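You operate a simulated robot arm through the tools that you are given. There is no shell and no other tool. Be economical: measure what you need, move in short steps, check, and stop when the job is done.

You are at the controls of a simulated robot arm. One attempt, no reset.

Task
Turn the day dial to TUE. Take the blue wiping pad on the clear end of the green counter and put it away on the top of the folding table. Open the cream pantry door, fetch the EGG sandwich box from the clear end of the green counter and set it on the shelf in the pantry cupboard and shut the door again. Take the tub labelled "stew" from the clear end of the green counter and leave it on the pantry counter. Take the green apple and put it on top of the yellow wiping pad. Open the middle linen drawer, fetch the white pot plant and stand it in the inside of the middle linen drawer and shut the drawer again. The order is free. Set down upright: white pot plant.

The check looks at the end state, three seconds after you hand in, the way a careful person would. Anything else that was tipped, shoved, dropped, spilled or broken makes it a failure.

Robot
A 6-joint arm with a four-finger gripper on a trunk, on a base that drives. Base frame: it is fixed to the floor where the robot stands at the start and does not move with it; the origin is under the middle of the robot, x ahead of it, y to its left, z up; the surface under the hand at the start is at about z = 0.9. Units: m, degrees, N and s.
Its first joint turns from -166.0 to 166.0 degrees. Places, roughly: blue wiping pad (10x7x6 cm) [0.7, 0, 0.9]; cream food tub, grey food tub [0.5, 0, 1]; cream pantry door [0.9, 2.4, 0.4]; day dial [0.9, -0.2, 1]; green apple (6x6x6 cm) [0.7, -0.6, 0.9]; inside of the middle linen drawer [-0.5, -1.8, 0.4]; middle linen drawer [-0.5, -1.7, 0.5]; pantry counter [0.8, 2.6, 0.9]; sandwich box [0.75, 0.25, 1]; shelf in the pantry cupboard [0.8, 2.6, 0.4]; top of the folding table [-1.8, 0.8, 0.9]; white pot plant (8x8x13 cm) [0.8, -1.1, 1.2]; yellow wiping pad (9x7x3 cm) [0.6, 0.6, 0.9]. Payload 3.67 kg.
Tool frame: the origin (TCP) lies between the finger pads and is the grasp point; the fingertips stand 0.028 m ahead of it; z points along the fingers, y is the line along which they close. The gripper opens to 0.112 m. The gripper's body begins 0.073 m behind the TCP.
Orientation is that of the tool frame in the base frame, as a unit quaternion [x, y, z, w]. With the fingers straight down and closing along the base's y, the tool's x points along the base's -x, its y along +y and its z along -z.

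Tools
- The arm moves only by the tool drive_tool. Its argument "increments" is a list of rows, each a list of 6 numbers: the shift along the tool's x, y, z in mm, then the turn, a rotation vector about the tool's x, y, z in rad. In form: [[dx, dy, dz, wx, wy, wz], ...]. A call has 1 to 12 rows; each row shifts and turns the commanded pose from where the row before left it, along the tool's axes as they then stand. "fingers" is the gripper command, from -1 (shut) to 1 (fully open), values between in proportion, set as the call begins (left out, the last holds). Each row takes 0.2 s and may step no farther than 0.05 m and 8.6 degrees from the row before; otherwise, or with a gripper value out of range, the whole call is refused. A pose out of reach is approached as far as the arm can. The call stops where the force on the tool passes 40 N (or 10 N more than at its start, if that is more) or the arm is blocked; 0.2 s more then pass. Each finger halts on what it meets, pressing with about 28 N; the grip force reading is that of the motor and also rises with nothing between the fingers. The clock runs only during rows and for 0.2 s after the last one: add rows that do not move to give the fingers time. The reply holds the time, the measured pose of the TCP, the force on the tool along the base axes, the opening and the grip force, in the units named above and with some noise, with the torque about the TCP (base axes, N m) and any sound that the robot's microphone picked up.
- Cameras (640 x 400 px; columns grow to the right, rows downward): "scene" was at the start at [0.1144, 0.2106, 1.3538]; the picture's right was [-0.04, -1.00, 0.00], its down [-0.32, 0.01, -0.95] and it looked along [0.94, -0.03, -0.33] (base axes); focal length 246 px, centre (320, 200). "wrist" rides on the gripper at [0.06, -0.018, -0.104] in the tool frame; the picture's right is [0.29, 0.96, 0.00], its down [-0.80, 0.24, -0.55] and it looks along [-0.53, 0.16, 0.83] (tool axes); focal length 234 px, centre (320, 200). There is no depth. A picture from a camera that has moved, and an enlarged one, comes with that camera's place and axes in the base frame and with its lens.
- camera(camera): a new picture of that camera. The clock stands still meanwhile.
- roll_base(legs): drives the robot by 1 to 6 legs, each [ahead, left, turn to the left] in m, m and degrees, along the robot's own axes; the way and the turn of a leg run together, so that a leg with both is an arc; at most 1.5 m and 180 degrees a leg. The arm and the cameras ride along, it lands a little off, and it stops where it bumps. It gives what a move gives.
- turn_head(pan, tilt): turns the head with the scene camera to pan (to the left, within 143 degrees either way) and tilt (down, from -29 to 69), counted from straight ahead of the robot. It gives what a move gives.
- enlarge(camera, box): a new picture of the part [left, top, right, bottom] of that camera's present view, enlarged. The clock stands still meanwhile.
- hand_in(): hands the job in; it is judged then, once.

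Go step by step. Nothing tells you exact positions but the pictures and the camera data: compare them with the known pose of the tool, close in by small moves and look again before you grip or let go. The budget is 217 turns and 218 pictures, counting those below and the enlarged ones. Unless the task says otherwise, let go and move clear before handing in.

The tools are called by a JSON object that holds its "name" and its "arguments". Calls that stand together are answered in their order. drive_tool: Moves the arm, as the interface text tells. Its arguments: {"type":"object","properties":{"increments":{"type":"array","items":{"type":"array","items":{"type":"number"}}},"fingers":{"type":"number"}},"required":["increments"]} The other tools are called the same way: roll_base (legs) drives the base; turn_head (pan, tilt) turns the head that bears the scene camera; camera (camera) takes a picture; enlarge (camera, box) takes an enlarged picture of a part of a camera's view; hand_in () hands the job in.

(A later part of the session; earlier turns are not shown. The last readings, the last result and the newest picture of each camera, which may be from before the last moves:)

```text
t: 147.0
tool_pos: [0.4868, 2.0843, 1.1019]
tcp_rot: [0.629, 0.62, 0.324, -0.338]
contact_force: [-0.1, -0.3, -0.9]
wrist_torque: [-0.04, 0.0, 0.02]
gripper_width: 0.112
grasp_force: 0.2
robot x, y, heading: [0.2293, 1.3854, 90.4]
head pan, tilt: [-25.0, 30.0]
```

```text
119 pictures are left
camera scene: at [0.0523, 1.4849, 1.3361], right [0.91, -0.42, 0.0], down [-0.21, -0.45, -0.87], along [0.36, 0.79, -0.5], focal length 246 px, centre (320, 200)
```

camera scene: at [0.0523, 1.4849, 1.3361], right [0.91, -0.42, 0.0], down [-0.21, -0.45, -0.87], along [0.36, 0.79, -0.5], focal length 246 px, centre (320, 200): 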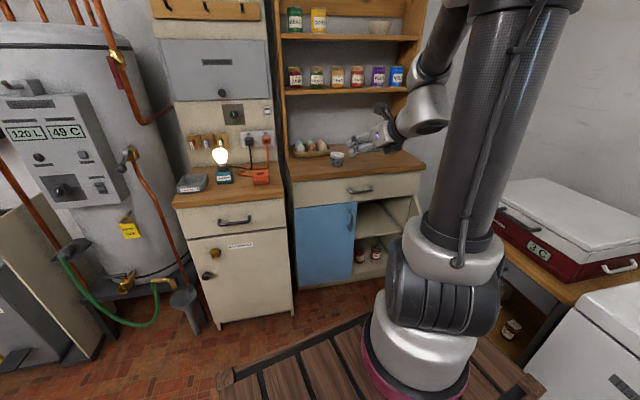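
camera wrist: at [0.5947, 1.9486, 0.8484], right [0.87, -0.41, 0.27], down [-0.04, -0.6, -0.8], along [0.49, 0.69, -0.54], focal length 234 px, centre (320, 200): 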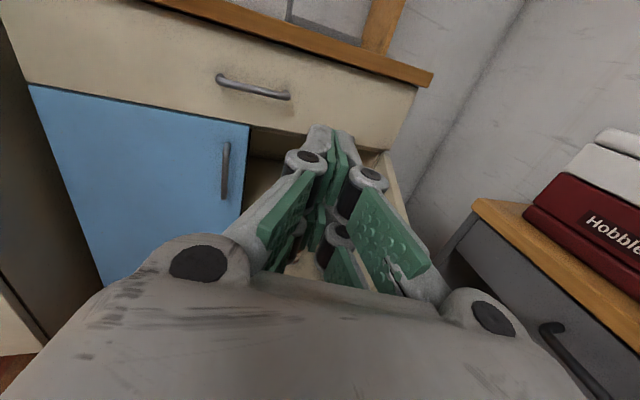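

Now I drive back to the green counter for the EGG box.

{"name": "roll_base", "arguments": {"legs": [[0, 0.42, 0], [-1.1, 0, 0], [0, 0, -90]]}}

{"name": "turn_head", "arguments": {"pan": 0, "tilt": 30}}

{"name": "camera", "arguments": {"camera": "scene"}}

{"name": "camera", "arguments": {"camera": "wrist"}}

```text
t: 158.7
tool_pos: [0.5116, 0.0207, 1.1031]
tcp_rot: [0.884, -0.005, 0.468, -0.011]
contact_force: [0.5, -0.9, -0.5]
wrist_torque: [0.01, 0.0, -0.02]
gripper_width: 0.1119
grasp_force: 0.1
robot x, y, heading: [-0.187, 0.2779, 0.7]
head pan, tilt: [-25.0, 30.0]
```

```text
t: 159.6
tool_pos: [0.513, 0.0208, 1.1025]
tcp_rot: [0.883, -0.005, 0.469, -0.011]
contact_force: [-0.3, 1.0, 0.2]
wrist_torque: [-0.03, -0.02, -0.03]
gripper_width: 0.112
grasp_force: 0.1
robot x, y, heading: [-0.1881, 0.2774, 0.5]
head pan, tilt: [0.0, 30.0]
```

```text
118 pictures are left
camera scene: at [-0.0792, 0.4926, 1.3361], right [0.01, -1.0, 0.0], down [-0.5, 0.0, -0.87], along [0.87, 0.01, -0.5], focal length 246 px, centre (320, 200)
```

scene: 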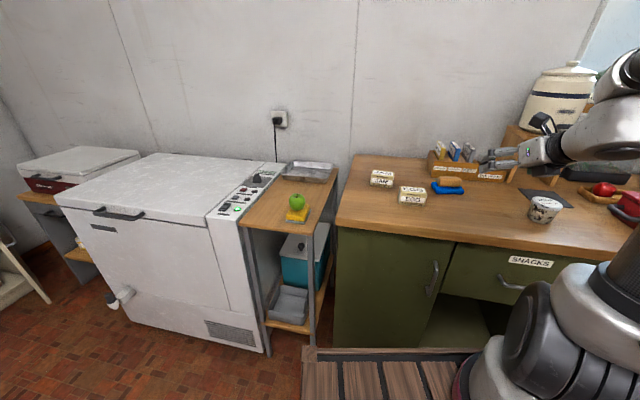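

```text
117 pictures are left
camera wrist: at [0.4604, 0.0376, 1.211], right [0.16, -0.96, 0.22], down [-0.91, -0.23, -0.35], along [0.39, -0.14, -0.91], focal length 234 px, centre (320, 200)
```

wrist: 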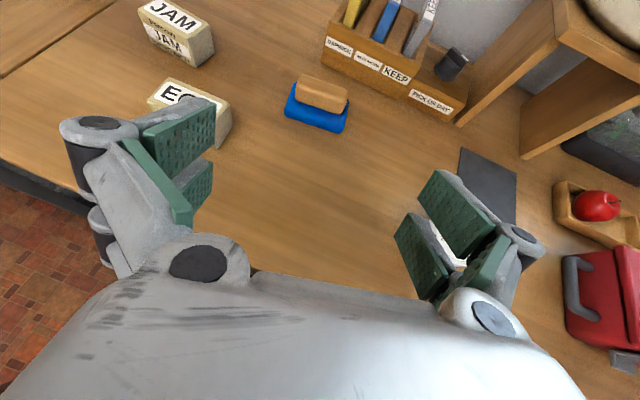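

The EGG box is at about (0.655, 0.183), turned about −9°. I align the tilted hand with it and go to a stand-off.

{"name": "drive_tool", "arguments": {"increments": [[0, 0, 0, -0.0705, 0, 0.0475], [0, 0, 0, -0.0705, 0, 0.0475], [0, -45, 0, 0, 0, 0], [0, -45, 0, 0, 0, 0], [0, -45, 0, 0, 0, 0], [0, -47, 0, 0, 0, 0], [-23, 0, 29, 0, 0, 0], [-23, 0, 29, 0, 0, 0], [0, 0, 0, 0, 0, 0]]}}

{"name": "camera", "arguments": {"camera": "wrist"}}

{"name": "enlarge", "arguments": {"camera": "scene", "box": [340, 100, 540, 260]}}

```text
t: 161.6
tool_pos: [0.564, 0.1985, 1.0364]
tcp_rot: [0.881, -0.08, 0.466, 0.03]
contact_force: [-0.9, 0.6, -0.2]
wrist_torque: [0.0, -0.04, 0.01]
gripper_width: 0.1121
grasp_force: 0.1
robot x, y, heading: [-0.1885, 0.2781, 0.6]
head pan, tilt: [0.0, 30.0]
```

```text
116 pictures are left
camera wrist: at [0.5163, 0.2237, 1.1442], right [0.0, -0.98, 0.22], down [-0.93, -0.08, -0.35], along [0.36, -0.2, -0.91], focal length 234 px, centre (320, 200)
```

wrist: 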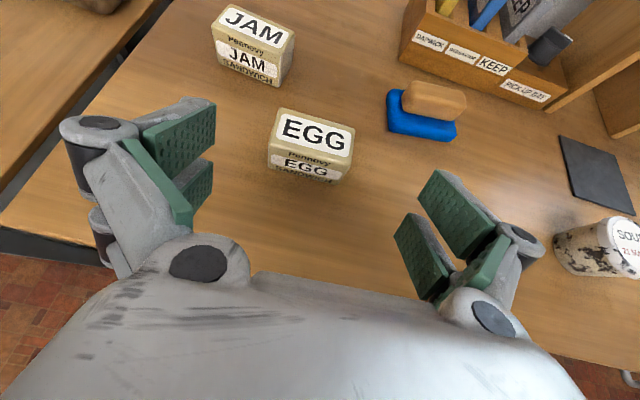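

```text
2.50 times, centred on (440, 180) of scene
camera zoom: at [-0.0793, 0.4928, 1.3361], right [0.01, -1.0, 0.0], down [-0.5, 0.0, -0.87], along [0.87, 0.01, -0.5], focal length 616 px, centre (20, 250)
```

zoom: 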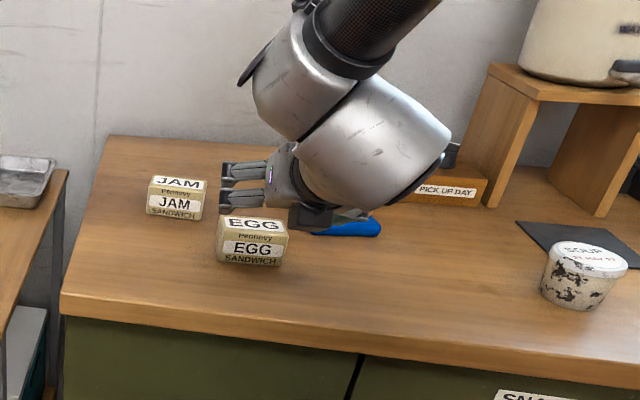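

{"name": "drive_tool", "arguments": {"increments": [[-29, -3, 0, 0, 0, 0], [0, 0, 40, 0, 0, 0], [0, 0, 30, 0, 0, 0], [0, 0, 0, 0, 0, 0]]}}

{"name": "camera", "arguments": {"camera": "wrist"}}

{"name": "enlarge", "arguments": {"camera": "scene", "box": [340, 120, 500, 240]}}

```text
t: 162.6
tool_pos: [0.6065, 0.1963, 0.972]
tcp_rot: [0.881, -0.08, 0.466, 0.029]
contact_force: [0.1, 0.2, 0.1]
wrist_torque: [-0.03, 0.02, -0.02]
gripper_width: 0.1118
grasp_force: 0.1
robot x, y, heading: [-0.187, 0.2767, 0.5]
head pan, tilt: [0.0, 30.0]
```

```text
114 pictures are left
camera wrist: at [0.5584, 0.2209, 1.0806], right [0.0, -0.98, 0.22], down [-0.93, -0.08, -0.35], along [0.36, -0.2, -0.91], focal length 234 px, centre (320, 200)
```

wrist: 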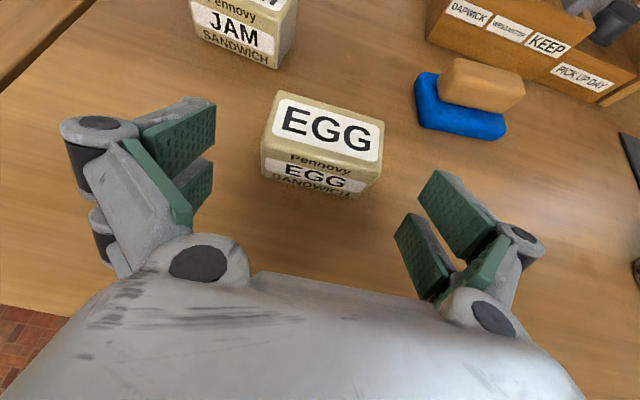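

```text
3.33 times, centred on (420, 180) of scene
camera zoom: at [-0.0792, 0.4927, 1.3361], right [0.01, -1.0, 0.0], down [-0.5, 0.0, -0.87], along [0.87, 0.01, -0.5], focal length 821 px, centre (-13, 267)
```

zoom: 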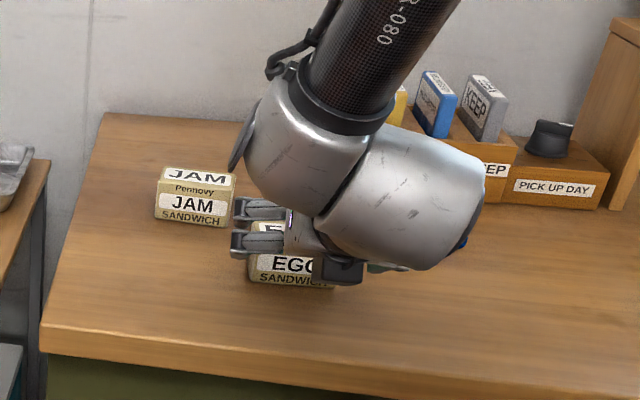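

{"name": "drive_tool", "arguments": {"increments": [[0, 0, 30, 0, 0, 0], [0, 0, 25, 0, 0, 0], [0, 0, 10, 0, 0, 0], [0, 0, 0, 0, 0, 0]]}}

{"name": "camera", "arguments": {"camera": "wrist"}}

```text
t: 163.6
tool_pos: [0.658, 0.1864, 0.9352]
tcp_rot: [0.88, -0.08, 0.466, 0.03]
contact_force: [0.1, -0.3, -0.5]
wrist_torque: [0.04, 0.0, 0.04]
gripper_width: 0.1122
grasp_force: 0.0
robot x, y, heading: [-0.1871, 0.2807, 0.8]
head pan, tilt: [0.0, 30.0]
```

```text
112 pictures are left
camera wrist: at [0.6111, 0.2125, 1.0442], right [0.0, -0.98, 0.22], down [-0.93, -0.08, -0.35], along [0.36, -0.2, -0.91], focal length 234 px, centre (320, 200)
```

wrist: 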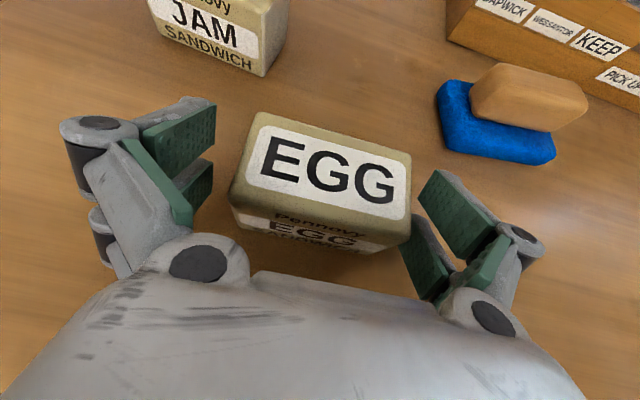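

{"name": "drive_tool", "arguments": {"increments": [[0, 0, 0, 0, 0, 0], [0, 0, 0, 0, 0, 0], [0, 0, 0, 0, 0, 0]], "fingers": 0.2}}

{"name": "camera", "arguments": {"camera": "wrist"}}

```text
t: 164.4
tool_pos: [0.659, 0.187, 0.9371]
tcp_rot: [0.881, -0.08, 0.465, 0.029]
contact_force: [-0.1, -2.4, 3.5]
wrist_torque: [-0.2, -0.02, -0.02]
gripper_width: 0.0845
grasp_force: 28.3
robot x, y, heading: [-0.1889, 0.2788, 0.5]
head pan, tilt: [0.0, 30.0]
```

```text
111 pictures are left
camera wrist: at [0.6109, 0.2125, 1.0445], right [0.0, -0.98, 0.22], down [-0.93, -0.08, -0.35], along [0.36, -0.2, -0.91], focal length 234 px, centre (320, 200)
```

wrist: 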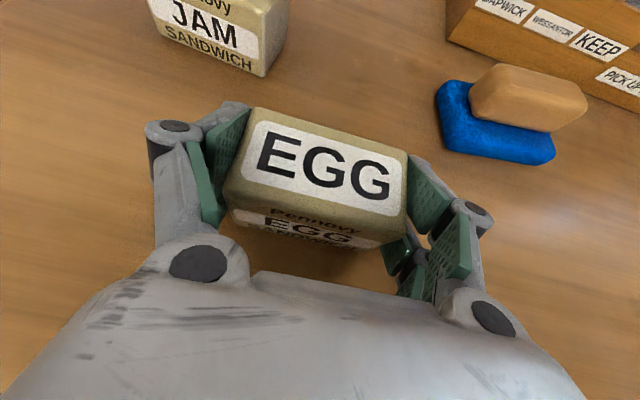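

Gripped. I lift straight up and check.

{"name": "drive_tool", "arguments": {"increments": [[12, 0, -8, 0, 0, 0], [25, 0, -17, 0, 0, 0], [37, 0, -25, 0, 0, 0], [37, 0, -25, 0, 0, 0], [37, 0, -25, 0, 0, 0], [37, 0, -25, 0, 0, 0], [0, 0, 0, 0, 0, 0]], "fingers": -0.2}}

{"name": "camera", "arguments": {"camera": "wrist"}}

{"name": "camera", "arguments": {"camera": "scene"}}

```text
t: 166.0
tool_pos: [0.6604, 0.1832, 1.1588]
tcp_rot: [0.88, -0.08, 0.467, 0.03]
contact_force: [-0.7, 0.2, -0.5]
wrist_torque: [-0.01, 0.02, 0.02]
gripper_width: 0.0848
grasp_force: 27.9
robot x, y, heading: [-0.1911, 0.2802, 0.5]
head pan, tilt: [0.0, 30.0]
```

```text
110 pictures are left
camera wrist: at [0.612, 0.2083, 1.2676], right [0.0, -0.98, 0.22], down [-0.93, -0.08, -0.35], along [0.36, -0.2, -0.91], focal length 234 px, centre (320, 200)
```

wrist: 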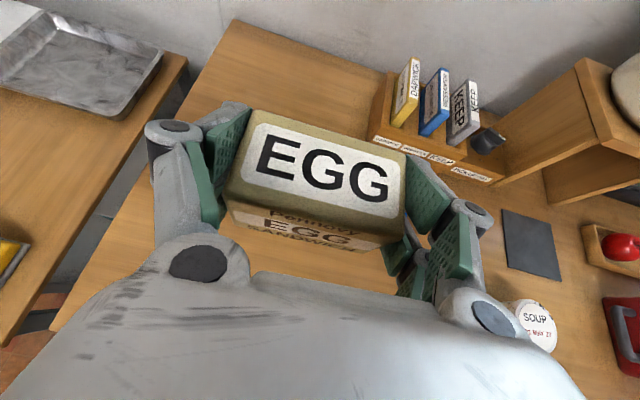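

```text
109 pictures are left
camera scene: at [-0.079, 0.4927, 1.336], right [0.01, -1.0, 0.0], down [-0.5, 0.0, -0.87], along [0.87, 0.01, -0.5], focal length 246 px, centre (320, 200)
```

scene: 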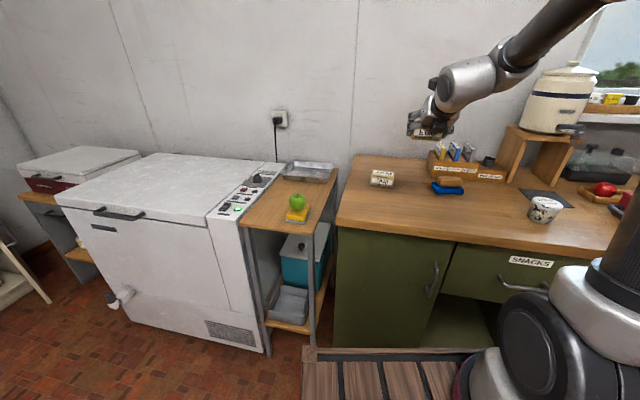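

Held well. I pull the arm in a bit and drive to the pantry.

{"name": "drive_tool", "arguments": {"increments": [[-25, 0, -37, 0, 0, 0], [-25, 0, -37, 0, 0, 0], [-25, 0, -37, 0, 0, 0], [-25, 0, -37, 0, 0, 0], [0, 0, 0, 0, 0, 0]]}}

{"name": "roll_base", "arguments": {"legs": [[0, 0, 90], [1.1, 0, 0], [0, -0.45, 0]]}}

{"name": "turn_head", "arguments": {"pan": -25, "tilt": 30}}

{"name": "camera", "arguments": {"camera": "scene"}}

{"name": "camera", "arguments": {"camera": "wrist"}}

```text
t: 167.2
tool_pos: [0.4812, 0.213, 1.1579]
tcp_rot: [0.881, -0.08, 0.465, 0.031]
contact_force: [-0.1, -0.7, -1.5]
wrist_torque: [-0.02, 0.02, -0.01]
gripper_width: 0.0847
grasp_force: 28.1
robot x, y, heading: [-0.1903, 0.2808, 0.5]
head pan, tilt: [0.0, 30.0]
```

```text
t: 179.0
tool_pos: [0.2875, 2.0734, 1.1592]
tcp_rot: [0.674, 0.573, 0.347, -0.311]
contact_force: [-0.3, 0.1, -1.3]
wrist_torque: [-0.01, 0.01, 0.01]
gripper_width: 0.0846
grasp_force: 28.1
robot x, y, heading: [0.233, 1.4002, 91.6]
head pan, tilt: [0.0, 30.0]
```

```text
t: 179.9
tool_pos: [0.2876, 2.0732, 1.1598]
tcp_rot: [0.674, 0.574, 0.346, -0.312]
contact_force: [0.1, 0.0, -2.7]
wrist_torque: [-0.01, -0.04, -0.02]
gripper_width: 0.0849
grasp_force: 27.7
robot x, y, heading: [0.2338, 1.3987, 91.7]
head pan, tilt: [-25.0, 30.0]
```

```text
108 pictures are left
camera scene: at [0.0573, 1.4972, 1.3361], right [0.92, -0.4, 0.0], down [-0.2, -0.46, -0.87], along [0.34, 0.8, -0.5], focal length 246 px, centre (320, 200)
```

scene: 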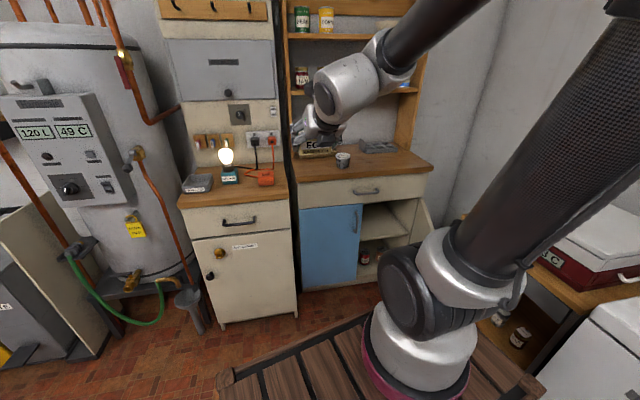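

```text
107 pictures are left
camera wrist: at [0.2654, 2.0253, 1.2676], right [0.98, 0.02, 0.22], down [0.09, -0.93, -0.35], along [0.2, 0.36, -0.91], focal length 234 px, centre (320, 200)
```

wrist: 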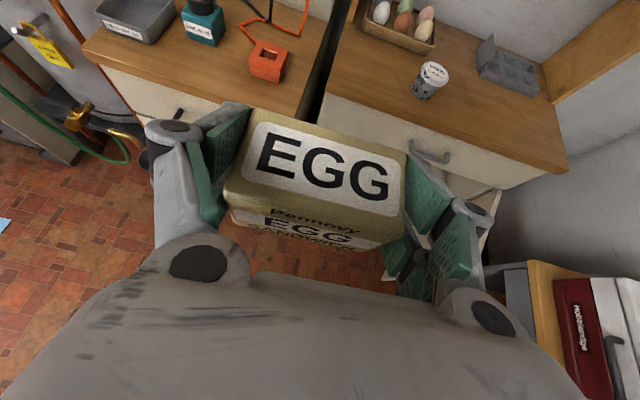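

I move the box right in front of the cupboard opening and lower it at stand-off.

{"name": "drive_tool", "arguments": {"increments": [[3.4, 44, 5, 0, 0, 0], [3.4, 44, 5, 0, 0, 0], [3.4, 44, 5, 0, 0, 0], [3.4, 44, 5, 0, 0, 0], [3.4, 44, 5, 0, 0, 0], [3.4, 44, 5, 0, 0, 0], [3.4, 44, 5, 0, 0, 0], [3.4, 44, 5, 0, 0, 0], [3.4, 44, 5, 0, 0, 0], [3.4, 44, 5, 0, 0, 0], [0, 0, 0, 0, 0, 0]]}}

{"name": "drive_tool", "arguments": {"increments": [[-37, 0, 25.5, 0, 0, 0], [-37, 0, 25.5, 0, 0, 0], [-37, 0, 25.5, 0, 0, 0], [-37, 0, 25.5, 0, 0, 0], [-37, 0, 25.5, 0, 0, 0], [-37, 0, 25.5, 0, 0, 0], [-37, 0, 25.5, 0, 0, 0], [-37, 0, 25.5, 0, 0, 0]]}}

{"name": "camera", "arguments": {"camera": "scene"}}

{"name": "camera", "arguments": {"camera": "wrist"}}

```text
t: 182.3
tool_pos: [0.2937, 2.0746, 1.1574]
tcp_rot: [0.674, 0.573, 0.349, -0.31]
contact_force: [-0.9, -0.2, -1.9]
wrist_torque: [0.02, 0.01, 0.01]
gripper_width: 0.0847
grasp_force: 27.8
out of reach, approached as far as the arm can: row 1, 2, 3, 4, 5, 6, 7, 8, 9, 10
robot x, y, heading: [0.2339, 1.3982, 91.4]
head pan, tilt: [-25.0, 30.0]
```

```text
t: 184.1
tool_pos: [0.2529, 2.1129, 0.9222]
tcp_rot: [0.673, 0.574, 0.348, -0.31]
contact_force: [-0.7, 0.2, -1.1]
wrist_torque: [-0.01, 0.03, 0.0]
gripper_width: 0.0846
grasp_force: 28.1
out of reach, approached as far as the arm can: row 1, 3, 4, 5, 6, 7, 8
robot x, y, heading: [0.2356, 1.4015, 91.7]
head pan, tilt: [-25.0, 30.0]
```

```text
106 pictures are left
camera scene: at [0.0573, 1.4971, 1.336], right [0.92, -0.4, 0.0], down [-0.2, -0.46, -0.87], along [0.34, 0.8, -0.5], focal length 246 px, centre (320, 200)
```

scene: 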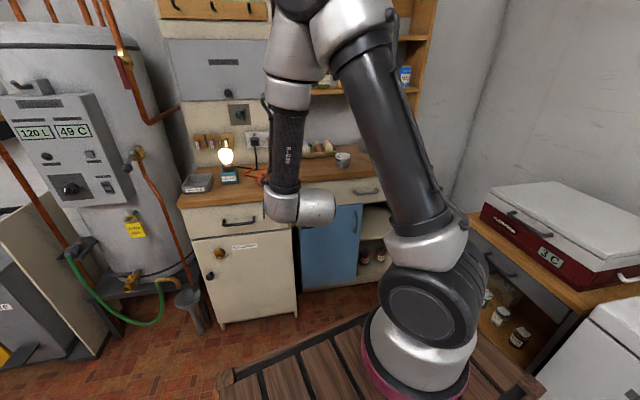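

```text
105 pictures are left
camera wrist: at [0.2307, 2.0647, 1.0297], right [0.98, 0.02, 0.22], down [0.09, -0.93, -0.35], along [0.2, 0.36, -0.91], focal length 234 px, centre (320, 200)
```

wrist: 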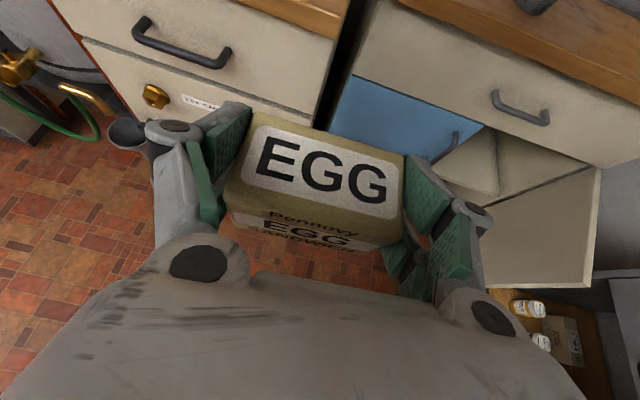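

The arm ran into a joint limit on the way right. I go back up and test the motion in small pieces.

{"name": "drive_tool", "arguments": {"increments": [[37, 0, -25.5, 0, 0, 0], [37, 0, -25.5, 0, 0, 0], [37, 0, -25.5, 0, 0, 0], [37, 0, -25.5, 0, 0, 0], [37, 0, -25.5, 0, 0, 0], [0, 0, 0, 0, 0, 0]]}}

{"name": "drive_tool", "arguments": {"increments": [[0, 20, 0, 0, 0, 0], [0, 20, 0, 0, 0, 0], [0, 0, 0, 0, 0, 0]]}}

{"name": "camera", "arguments": {"camera": "scene"}}

```text
t: 185.5
tool_pos: [0.2587, 2.1117, 1.1488]
tcp_rot: [0.673, 0.572, 0.348, -0.313]
contact_force: [-0.3, 0.6, -1.6]
wrist_torque: [-0.03, -0.02, -0.02]
gripper_width: 0.0848
grasp_force: 28.2
robot x, y, heading: [0.2408, 1.4036, 91.7]
head pan, tilt: [-25.0, 30.0]
```

```text
t: 186.3
tool_pos: [0.2937, 2.1047, 1.1444]
tcp_rot: [0.673, 0.575, 0.344, -0.312]
contact_force: [-0.1, 0.0, -1.4]
wrist_torque: [-0.02, -0.02, 0.01]
gripper_width: 0.0849
grasp_force: 28.0
out of reach, approached as far as the arm can: row 2
robot x, y, heading: [0.2386, 1.4008, 91.5]
head pan, tilt: [-25.0, 30.0]
```

```text
104 pictures are left
camera scene: at [0.0574, 1.4971, 1.336], right [0.92, -0.4, 0.0], down [-0.2, -0.46, -0.87], along [0.34, 0.8, -0.5], focal length 246 px, centre (320, 200)
```

scene: 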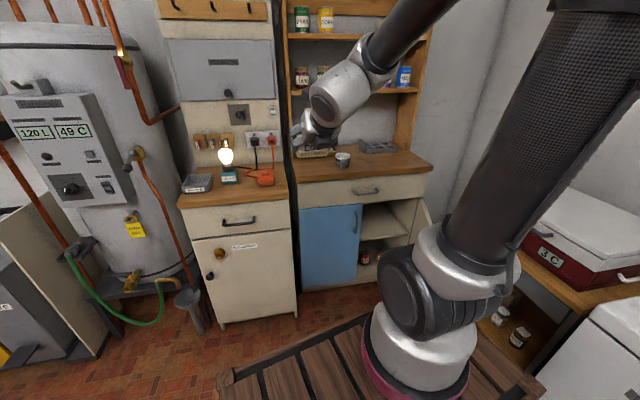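

{"name": "drive_tool", "arguments": {"increments": [[-37, 0, 25.5, 0, 0, 0], [-12, 0, 8, 0, 0, 0], [0, 20, 0, 0, 0, 0], [0, 20, 0, 0, 0, 0], [0, 20, 0, 0, 0, 0], [0, 20, 0, 0, 0, 0]]}}

{"name": "drive_tool", "arguments": {"increments": [[0, 15, 0, -0.07, 0, 0.05], [0, 15, 0, -0.07, 0, 0.05], [0, 15, 0, -0.07, 0, 0.05], [0, 15, 0, -0.07, 0, 0.05]]}}

```text
t: 187.7
tool_pos: [0.3766, 2.0933, 1.0857]
tcp_rot: [0.674, 0.573, 0.348, -0.311]
contact_force: [0.2, -0.3, -1.6]
wrist_torque: [-0.02, -0.05, -0.03]
gripper_width: 0.0846
grasp_force: 28.1
robot x, y, heading: [0.2401, 1.404, 91.7]
head pan, tilt: [-25.0, 30.0]
```

```text
t: 188.7
tool_pos: [0.434, 2.0767, 1.0843]
tcp_rot: [0.764, 0.449, 0.392, -0.248]
contact_force: [0.0, 0.4, -0.5]
wrist_torque: [0.03, 0.01, 0.03]
gripper_width: 0.0849
grasp_force: 28.0
robot x, y, heading: [0.236, 1.3995, 91.9]
head pan, tilt: [-25.0, 30.0]
```

It works a little lower. I continue right, then down.

{"name": "drive_tool", "arguments": {"increments": [[-37, 0, 25.5, 0, 0, 0], [-37, 0, 25.5, 0, 0, 0], [10.7, 37, 15.7, 0, 0, 0], [10.7, 37, 15.7, 0, 0, 0], [10.7, 37, 15.7, 0, 0, 0], [10.7, 37, 15.7, 0, 0, 0], [10.7, 37, 15.7, 0, 0, 0], [-37, 0, 25.5, 0, 0, 0], [-37, 0, 25.5, 0, 0, 0], [-37, 0, 25.5, 0, 0, 0], [-37, 0, 25.5, 0, 0, 0], [0, 0, 0, 0, 0, 0]]}}

{"name": "camera", "arguments": {"camera": "scene"}}

{"name": "camera", "arguments": {"camera": "wrist"}}

```text
t: 191.3
tool_pos: [0.5452, 2.1635, 0.9033]
tcp_rot: [0.765, 0.453, 0.397, -0.228]
contact_force: [-0.4, 0.2, -2.1]
wrist_torque: [0.0, -0.01, -0.01]
gripper_width: 0.0847
grasp_force: 27.7
out of reach, approached as far as the arm can: row 2, 3, 5, 6, 7, 8, 9, 10, 11
robot x, y, heading: [0.2357, 1.4029, 91.6]
head pan, tilt: [-25.0, 30.0]
```

```text
103 pictures are left
camera scene: at [0.0574, 1.4971, 1.3361], right [0.92, -0.4, 0.0], down [-0.2, -0.46, -0.87], along [0.34, 0.8, -0.5], focal length 246 px, centre (320, 200)
```

scene: 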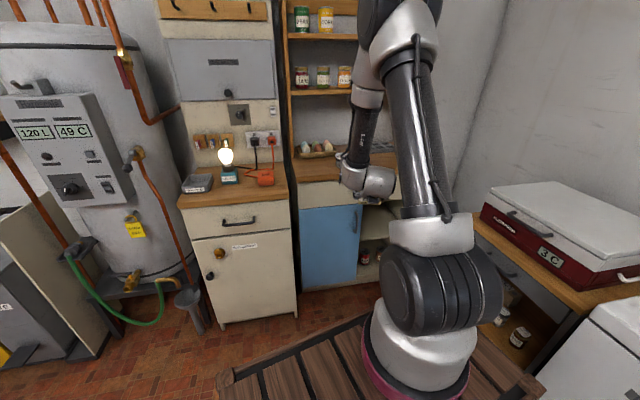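

```text
102 pictures are left
camera wrist: at [0.5047, 2.13, 1.0116], right [0.92, -0.32, 0.24], down [-0.23, -0.92, -0.32], along [0.33, 0.24, -0.91], focal length 234 px, centre (320, 200)
```

wrist: 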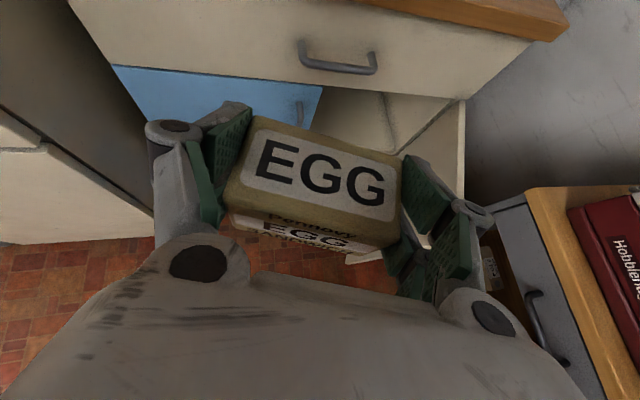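

The arm is folded too tightly here. I back the base 0.2 m, extend the arm outward, then try descending.

{"name": "roll_base", "arguments": {"legs": [[-0.2, 0, 0]]}}

{"name": "drive_tool", "arguments": {"increments": [[25, 0, 37, 0, 0, 0], [25, 0, 37, 0, 0, 0], [25, 0, 37, 0, 0, 0], [25, 0, 37, 0, 0, 0], [-37, 0, 25.5, 0, 0, 0], [-37, 0, 25.5, 0, 0, 0], [-37, 0, 25.5, 0, 0, 0], [-37, 0, 25.5, 0, 0, 0], [-37, 0, 25.5, 0, 0, 0], [0, 0, 0, 0, 0, 0]]}}

{"name": "camera", "arguments": {"camera": "scene"}}

{"name": "camera", "arguments": {"camera": "wrist"}}

```text
t: 192.9
tool_pos: [0.55, 1.9647, 0.9016]
tcp_rot: [0.766, 0.453, 0.396, -0.227]
contact_force: [-0.6, 0.1, -1.4]
wrist_torque: [-0.04, -0.01, 0.02]
gripper_width: 0.0847
grasp_force: 27.9
robot x, y, heading: [0.2411, 1.2006, 91.9]
head pan, tilt: [-25.0, 30.0]
```

```text
t: 195.1
tool_pos: [0.6358, 2.1208, 0.6735]
tcp_rot: [0.766, 0.453, 0.399, -0.221]
contact_force: [0.6, 0.4, -0.6]
wrist_torque: [-0.01, 0.01, 0.0]
gripper_width: 0.0848
grasp_force: 28.3
out of reach, approached as far as the arm can: row 9
robot x, y, heading: [0.2416, 1.2035, 91.6]
head pan, tilt: [-25.0, 30.0]
```

```text
101 pictures are left
camera scene: at [0.0631, 1.2988, 1.3361], right [0.92, -0.4, 0.0], down [-0.2, -0.46, -0.87], along [0.34, 0.8, -0.5], focal length 246 px, centre (320, 200)
```

scene: 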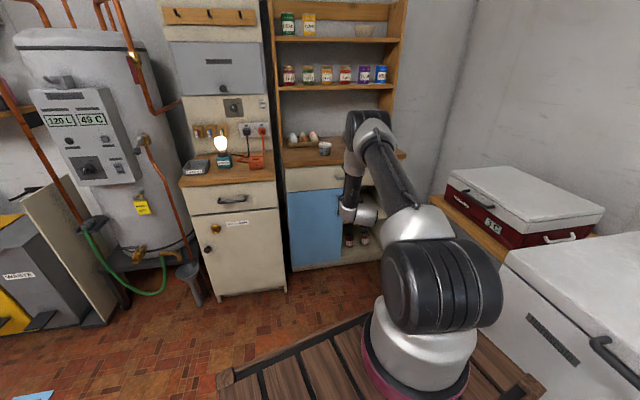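

```text
100 pictures are left
camera wrist: at [0.595, 2.0895, 0.783], right [0.91, -0.32, 0.26], down [-0.24, -0.92, -0.32], along [0.34, 0.23, -0.91], focal length 234 px, centre (320, 200)
```

wrist: 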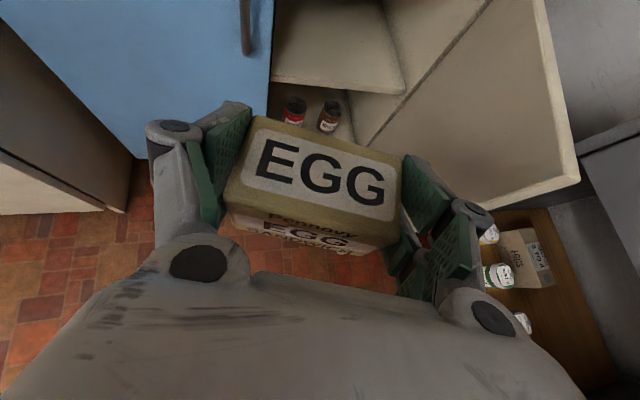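

{"name": "roll_base", "arguments": {"legs": [[-0.15, 0, 0]]}}

{"name": "drive_tool", "arguments": {"increments": [[25, 0, 37, 0, 0, 0], [25, 0, 37, 0, 0, 0], [25, 0, 37, 0, 0, 0], [-37, 0, 25.5, 0, 0, 0], [-37, 0, 25.5, 0, 0, 0], [-37, 0, 25.5, 0, 0, 0], [-37, 0, 25.5, 0, 0, 0], [0, 0, 0, 0, 0, 0]]}}

{"name": "camera", "arguments": {"camera": "scene"}}

{"name": "camera", "arguments": {"camera": "wrist"}}

```text
t: 196.4
tool_pos: [0.642, 1.9705, 0.6747]
tcp_rot: [0.767, 0.453, 0.399, -0.22]
contact_force: [-0.2, -0.2, -1.3]
wrist_torque: [0.03, -0.01, -0.01]
gripper_width: 0.0843
grasp_force: 28.5
robot x, y, heading: [0.2469, 1.0515, 91.2]
head pan, tilt: [-25.0, 30.0]
```

```text
t: 198.2
tool_pos: [0.7102, 2.083, 0.4891]
tcp_rot: [0.767, 0.452, 0.399, -0.221]
contact_force: [0.1, -0.4, -1.5]
wrist_torque: [0.01, -0.02, 0.02]
gripper_width: 0.0849
grasp_force: 27.7
robot x, y, heading: [0.2472, 1.0516, 91.7]
head pan, tilt: [-25.0, 30.0]
```

```text
99 pictures are left
camera scene: at [0.0676, 1.1494, 1.3361], right [0.92, -0.4, 0.0], down [-0.2, -0.46, -0.87], along [0.34, 0.79, -0.5], focal length 246 px, centre (320, 200)
```

scene: 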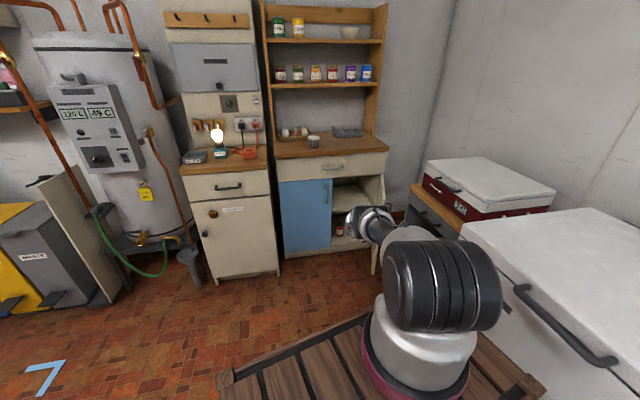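

```text
98 pictures are left
camera wrist: at [0.6683, 2.0509, 0.5986], right [0.91, -0.32, 0.26], down [-0.24, -0.92, -0.32], along [0.34, 0.23, -0.91], focal length 234 px, centre (320, 200)
```

wrist: 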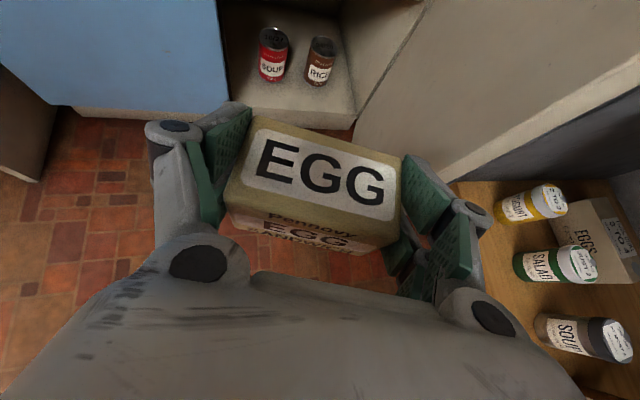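

The arm is now low and extended. I straighten the yaw, shift right to the opening's middle, and look.

{"name": "drive_tool", "arguments": {"increments": [[0, 0, 0, 0.105, 0, -0.071], [0, 0, 0, 0.105, 0, -0.071], [6, 38.5, 9, 0, 0, 0], [6, 38.5, 9, 0, 0, 0], [6, 38.5, 9, 0, 0, 0], [0, 0, 0, 0, 0, 0]]}}

{"name": "camera", "arguments": {"camera": "scene"}}

{"name": "camera", "arguments": {"camera": "wrist"}}

```text
t: 199.7
tool_pos: [0.7933, 2.0552, 0.5034]
tcp_rot: [0.723, 0.52, 0.38, -0.249]
contact_force: [0.0, 0.0, -1.6]
wrist_torque: [-0.03, 0.03, 0.03]
gripper_width: 0.0848
grasp_force: 28.0
out of reach, approached as far as the arm can: row 1, 2, 3, 4, 5
robot x, y, heading: [0.2441, 1.0483, 91.5]
head pan, tilt: [-25.0, 30.0]
```

```text
97 pictures are left
camera scene: at [0.0676, 1.1495, 1.3361], right [0.92, -0.4, 0.0], down [-0.2, -0.46, -0.87], along [0.34, 0.79, -0.5], focal length 246 px, centre (320, 200)
```

scene: 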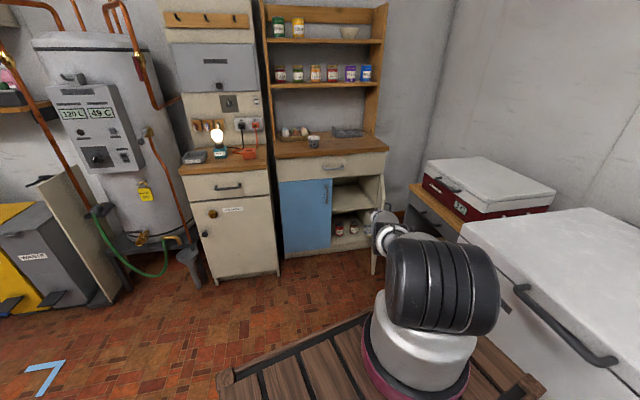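

```text
96 pictures are left
camera wrist: at [0.7567, 2.0175, 0.6123], right [0.95, -0.16, 0.26], down [-0.07, -0.95, -0.31], along [0.3, 0.28, -0.91], focal length 234 px, centre (320, 200)
```

wrist: 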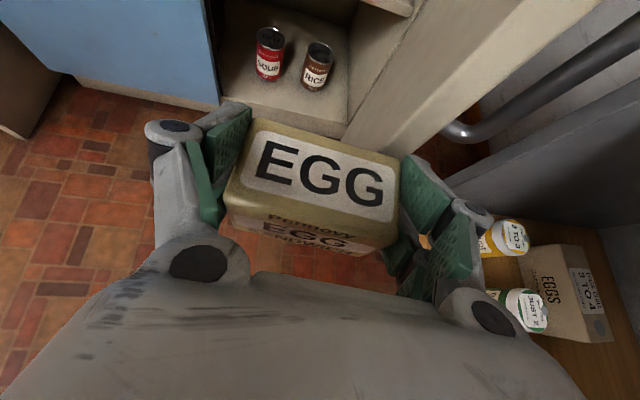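

The door's free edge is just right of my hand, so I drive in a bit first, then swing slightly right inside the opening.

{"name": "roll_base", "arguments": {"legs": [[0.2, 0, 0], [0, 0, -3]]}}

{"name": "camera", "arguments": {"camera": "wrist"}}

{"name": "camera", "arguments": {"camera": "scene"}}

```text
t: 200.5
tool_pos: [0.7886, 2.0698, 0.4997]
tcp_rot: [0.724, 0.521, 0.376, -0.25]
contact_force: [-9.6, -13.1, 8.5]
wrist_torque: [0.22, -0.67, -0.66]
gripper_width: 0.0849
grasp_force: 28.5
robot x, y, heading: [0.2446, 1.0719, 91.5]
head pan, tilt: [-25.0, 30.0]
stopped in leg 1: the force on the tool passed its limit at 81 N (the readings are from after the stop); the commanded pose is now the measured one
```

```text
95 pictures are left
camera wrist: at [0.754, 2.0338, 0.6088], right [0.95, -0.16, 0.26], down [-0.07, -0.95, -0.31], along [0.29, 0.27, -0.92], focal length 234 px, centre (320, 200)
```

wrist: 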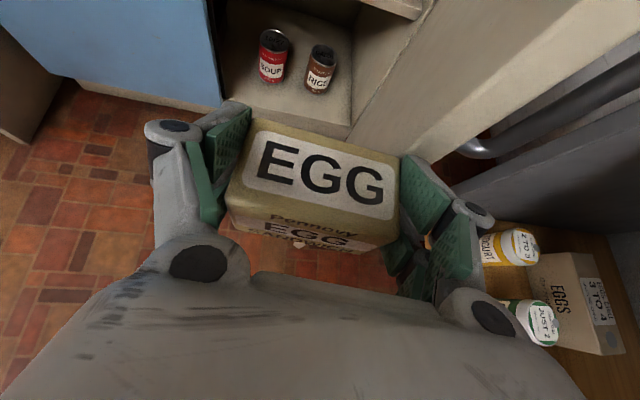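

```text
94 pictures are left
camera scene: at [0.0663, 1.167, 1.3361], right [0.92, -0.4, 0.0], down [-0.2, -0.46, -0.87], along [0.34, 0.79, -0.5], focal length 246 px, centre (320, 200)
```

scene: 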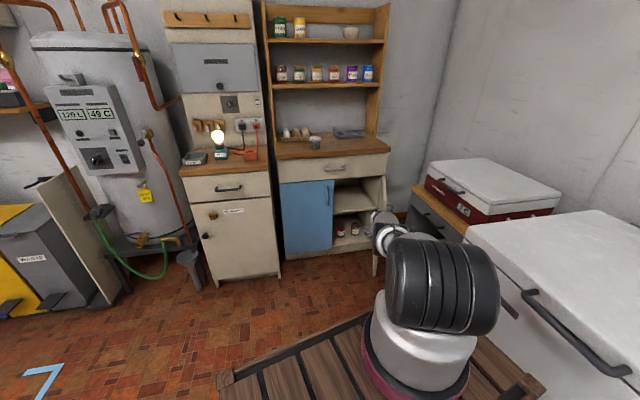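

I touched the door edge. I back off and check where the door stands.

{"name": "roll_base", "arguments": {"legs": [[-0.06, 0, 0]]}}

{"name": "enlarge", "arguments": {"camera": "scene", "box": [270, 130, 430, 280]}}

{"name": "camera", "arguments": {"camera": "wrist"}}

```text
t: 201.5
tool_pos: [0.792, 2.0118, 0.5005]
tcp_rot: [0.724, 0.521, 0.376, -0.249]
contact_force: [1.1, -0.5, -1.8]
wrist_torque: [0.01, 0.03, 0.01]
gripper_width: 0.0845
grasp_force: 28.3
robot x, y, heading: [0.2495, 1.0121, 91.8]
head pan, tilt: [-25.0, 30.0]
```

```text
2.67 times, centred on (350, 205) of scene
camera zoom: at [0.0685, 1.1077, 1.3361], right [0.92, -0.4, 0.0], down [-0.2, -0.46, -0.87], along [0.34, 0.79, -0.5], focal length 657 px, centre (240, 187)
```

zoom: 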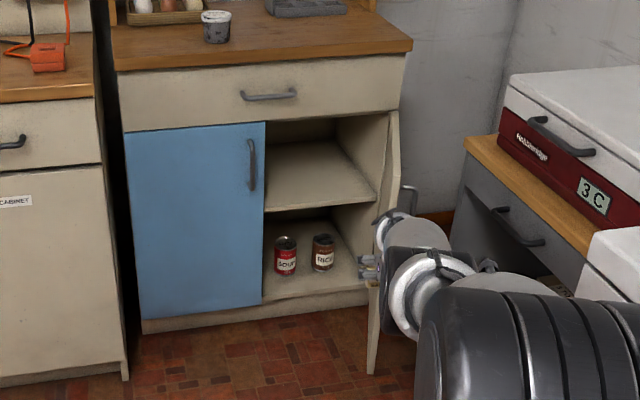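

```text
92 pictures are left
camera wrist: at [0.7565, 1.9741, 0.6085], right [0.95, -0.16, 0.26], down [-0.07, -0.95, -0.31], along [0.3, 0.27, -0.92], focal length 234 px, centre (320, 200)
```

wrist: 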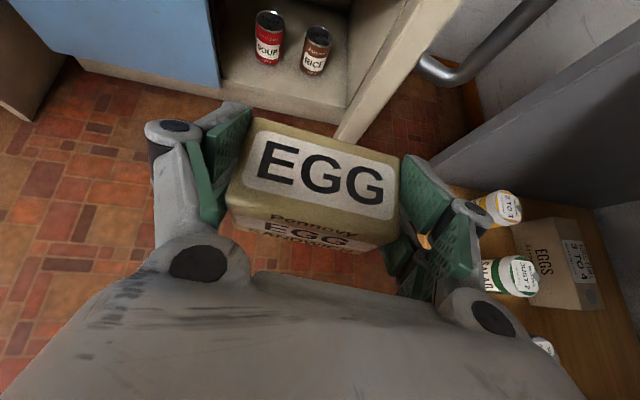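

The door rests about 65° open with its edge near (0.83, 2.04). I shift 7 cm left, drive in past that edge, and check.

{"name": "drive_tool", "arguments": {"increments": [[-7, -32, -10, 0, 0, 0], [-7, -32, -10, 0, 0, 0], [0, 0, 0, 0, 0, 0]]}}

{"name": "roll_base", "arguments": {"legs": [[0.22, 0, 0]]}}

{"name": "camera", "arguments": {"camera": "wrist"}}

{"name": "enlarge", "arguments": {"camera": "scene", "box": [270, 130, 430, 280]}}

```text
t: 202.3
tool_pos: [0.7299, 2.0103, 0.4947]
tcp_rot: [0.724, 0.521, 0.377, -0.25]
contact_force: [0.0, -0.5, -1.2]
wrist_torque: [0.01, 0.01, 0.04]
gripper_width: 0.0846
grasp_force: 28.2
out of reach, approached as far as the arm can: row 1
robot x, y, heading: [0.2455, 1.0097, 91.7]
head pan, tilt: [-25.0, 30.0]
```

```text
t: 203.9
tool_pos: [0.7228, 2.2294, 0.4955]
tcp_rot: [0.725, 0.52, 0.377, -0.249]
contact_force: [-0.4, 0.9, -1.0]
wrist_torque: [-0.04, 0.01, -0.01]
gripper_width: 0.0849
grasp_force: 28.3
robot x, y, heading: [0.2446, 1.2323, 91.9]
head pan, tilt: [-25.0, 30.0]
```

```text
91 pictures are left
camera wrist: at [0.6879, 2.1917, 0.6049], right [0.95, -0.15, 0.26], down [-0.07, -0.95, -0.31], along [0.29, 0.27, -0.92], focal length 234 px, centre (320, 200)
```

wrist: 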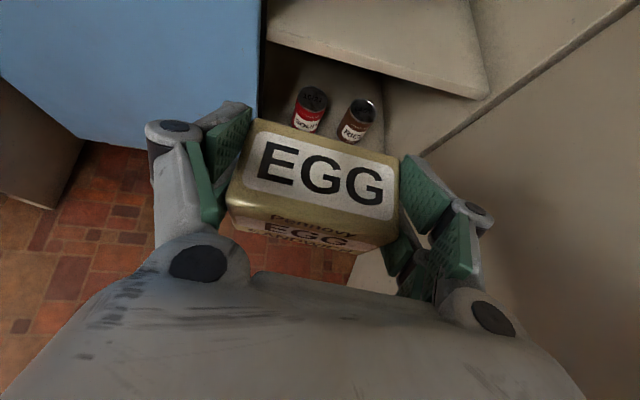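

```text
2.67 times, centred on (350, 205) of scene
camera zoom: at [0.0624, 1.3264, 1.3361], right [0.92, -0.4, 0.0], down [-0.2, -0.46, -0.87], along [0.34, 0.79, -0.5], focal length 657 px, centre (240, 187)
```

zoom: 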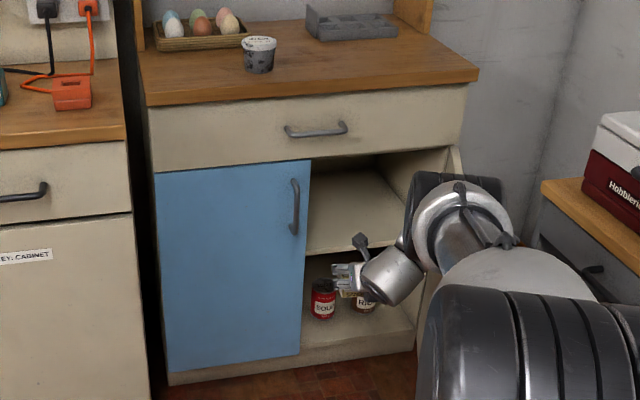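

I'm inside the door now; shelf edge z≈0.405 and box bottom ≈0.46. I swing right 5° and drive in.

{"name": "roll_base", "arguments": {"legs": [[0, 0, -5], [0.2, 0, 0]]}}

{"name": "camera", "arguments": {"camera": "wrist"}}

{"name": "enlarge", "arguments": {"camera": "scene", "box": [270, 130, 480, 300]}}

```text
t: 206.0
tool_pos: [0.8204, 2.3813, 0.4959]
tcp_rot: [0.746, 0.489, 0.386, -0.234]
contact_force: [0.4, 0.3, -1.7]
wrist_torque: [0.03, 0.0, 0.02]
gripper_width: 0.0847
grasp_force: 28.2
robot x, y, heading: [0.2469, 1.4274, 86.6]
head pan, tilt: [-25.0, 30.0]
```

```text
89 pictures are left
camera wrist: at [0.7825, 2.3484, 0.6048], right [0.94, -0.24, 0.26], down [-0.15, -0.94, -0.31], along [0.32, 0.25, -0.92], focal length 234 px, centre (320, 200)
```

wrist: 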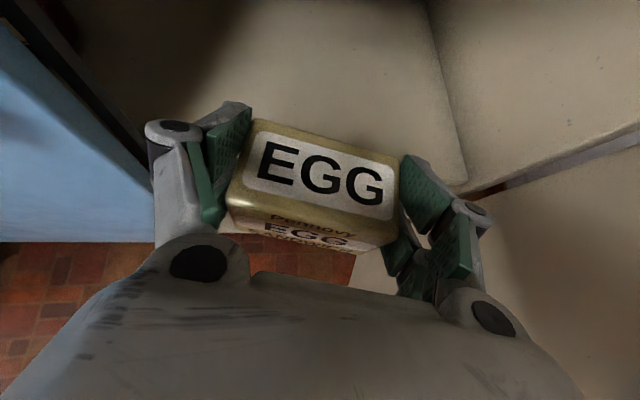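

```text
2.35 times, centred on (375, 215) of scene
camera zoom: at [0.0835, 1.5416, 1.3361], right [0.88, -0.48, 0.0], down [-0.24, -0.44, -0.87], along [0.41, 0.76, -0.5], focal length 580 px, centre (191, 165)
```

zoom: 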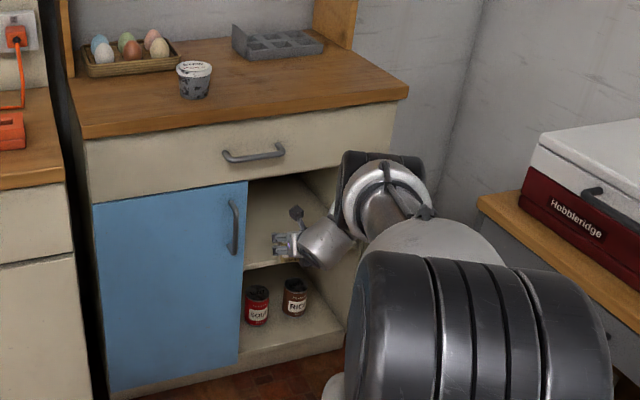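

{"name": "roll_base", "arguments": {"legs": [[0.09, 0, 0]]}}

{"name": "camera", "arguments": {"camera": "wrist"}}

{"name": "enlarge", "arguments": {"camera": "scene", "box": [270, 130, 480, 300]}}

```text
t: 207.1
tool_pos: [0.8264, 2.4715, 0.4954]
tcp_rot: [0.747, 0.489, 0.386, -0.232]
contact_force: [0.1, 0.3, -1.4]
wrist_torque: [0.02, 0.01, 0.01]
gripper_width: 0.0847
grasp_force: 28.3
robot x, y, heading: [0.2536, 1.5217, 86.3]
head pan, tilt: [-25.0, 30.0]
```

```text
87 pictures are left
camera wrist: at [0.7879, 2.4385, 0.6047], right [0.94, -0.24, 0.26], down [-0.15, -0.94, -0.31], along [0.32, 0.25, -0.92], focal length 234 px, centre (320, 200)
```

wrist: 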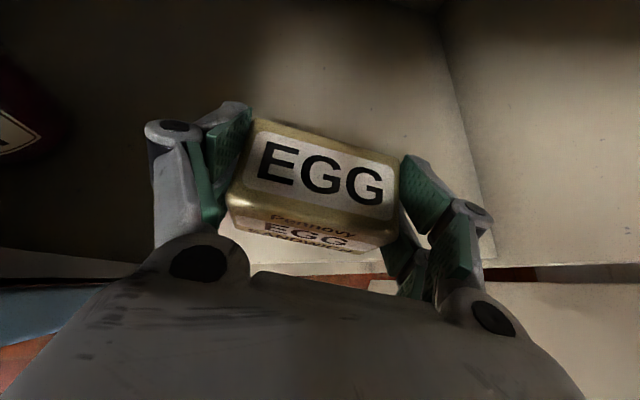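

```text
2.35 times, centred on (375, 215) of scene
camera zoom: at [0.0889, 1.6317, 1.3361], right [0.88, -0.48, 0.0], down [-0.24, -0.44, -0.87], along [0.41, 0.76, -0.5], focal length 580 px, centre (191, 165)
```

zoom: 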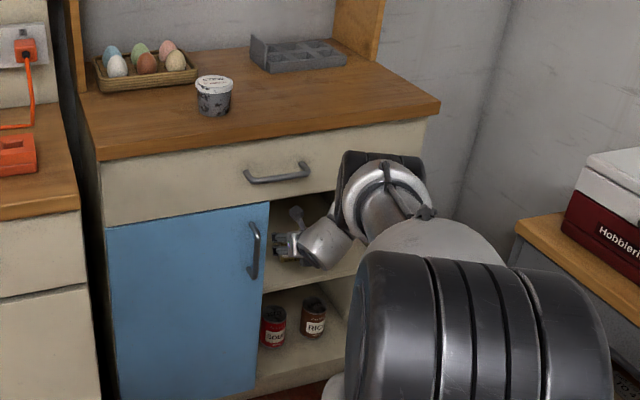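

The box needs about 4 cm more depth. I extend the arm inward, then lower.

{"name": "drive_tool", "arguments": {"increments": [[11, -6, 15, 0, 0, 0], [11, -6, 15, 0, 0, 0], [0, 0, 0, 0, 0, 0]]}}

{"name": "camera", "arguments": {"camera": "wrist"}}

```text
t: 207.9
tool_pos: [0.8279, 2.4954, 0.4865]
tcp_rot: [0.747, 0.492, 0.38, -0.234]
contact_force: [-0.3, 0.7, -1.8]
wrist_torque: [-0.03, 0.03, 0.0]
gripper_width: 0.0848
grasp_force: 26.7
out of reach, approached as far as the arm can: row 2
robot x, y, heading: [0.2593, 1.5211, 86.7]
head pan, tilt: [-25.0, 30.0]
```

```text
85 pictures are left
camera wrist: at [0.7902, 2.4629, 0.5968], right [0.94, -0.23, 0.25], down [-0.15, -0.94, -0.3], along [0.31, 0.24, -0.92], focal length 234 px, centre (320, 200)
```

wrist: 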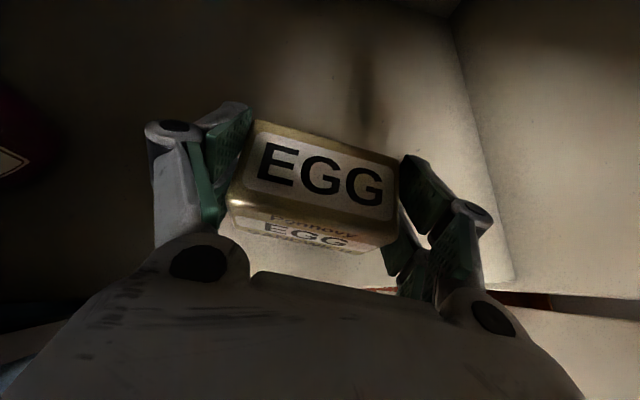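

{"name": "roll_base", "arguments": {"legs": [[0.03, 0, 0]]}}

{"name": "drive_tool", "arguments": {"increments": [[-16, 0, 11, 0, 0, 0], [-12, 0, 8, 0, 0, 0], [0, 0, 0, 0, 0, 0]]}}

{"name": "enlarge", "arguments": {"camera": "scene", "box": [320, 160, 430, 260]}}

{"name": "camera", "arguments": {"camera": "wrist"}}

```text
t: 208.9
tool_pos: [0.8298, 2.5198, 0.4828]
tcp_rot: [0.75, 0.492, 0.377, -0.232]
contact_force: [0.2, -0.1, -1.1]
wrist_torque: [0.01, 0.0, 0.0]
gripper_width: 0.0845
grasp_force: 28.0
robot x, y, heading: [0.2627, 1.5484, 86.4]
head pan, tilt: [-25.0, 30.0]
stopped in leg 1: the robot was blocked; the commanded pose is now the measured one
```

```text
t: 209.7
tool_pos: [0.8293, 2.5141, 0.4605]
tcp_rot: [0.749, 0.492, 0.378, -0.232]
contact_force: [-0.2, -0.1, -1.1]
wrist_torque: [-0.01, 0.03, 0.01]
gripper_width: 0.0846
grasp_force: 28.8
out of reach, approached as far as the arm can: row 1, 2
robot x, y, heading: [0.2588, 1.5477, 86.6]
head pan, tilt: [-25.0, 30.0]
```

```text
4.00 times, centred on (375, 210) of scene
camera zoom: at [0.0903, 1.6602, 1.3361], right [0.88, -0.48, 0.0], down [-0.24, -0.44, -0.87], along [0.41, 0.76, -0.5], focal length 985 px, centre (100, 160)
```

zoom: 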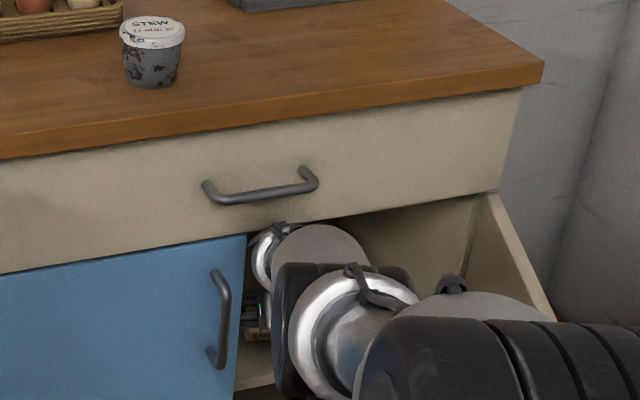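

```text
83 pictures are left
camera wrist: at [0.7921, 2.4805, 0.5716], right [0.94, -0.23, 0.25], down [-0.15, -0.94, -0.29], along [0.3, 0.24, -0.92], focal length 234 px, centre (320, 200)
```

wrist: 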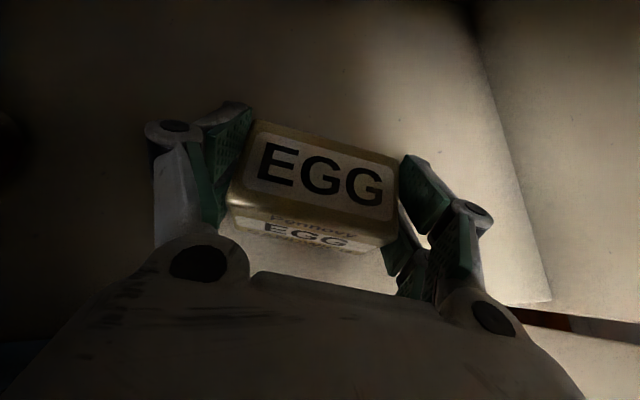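

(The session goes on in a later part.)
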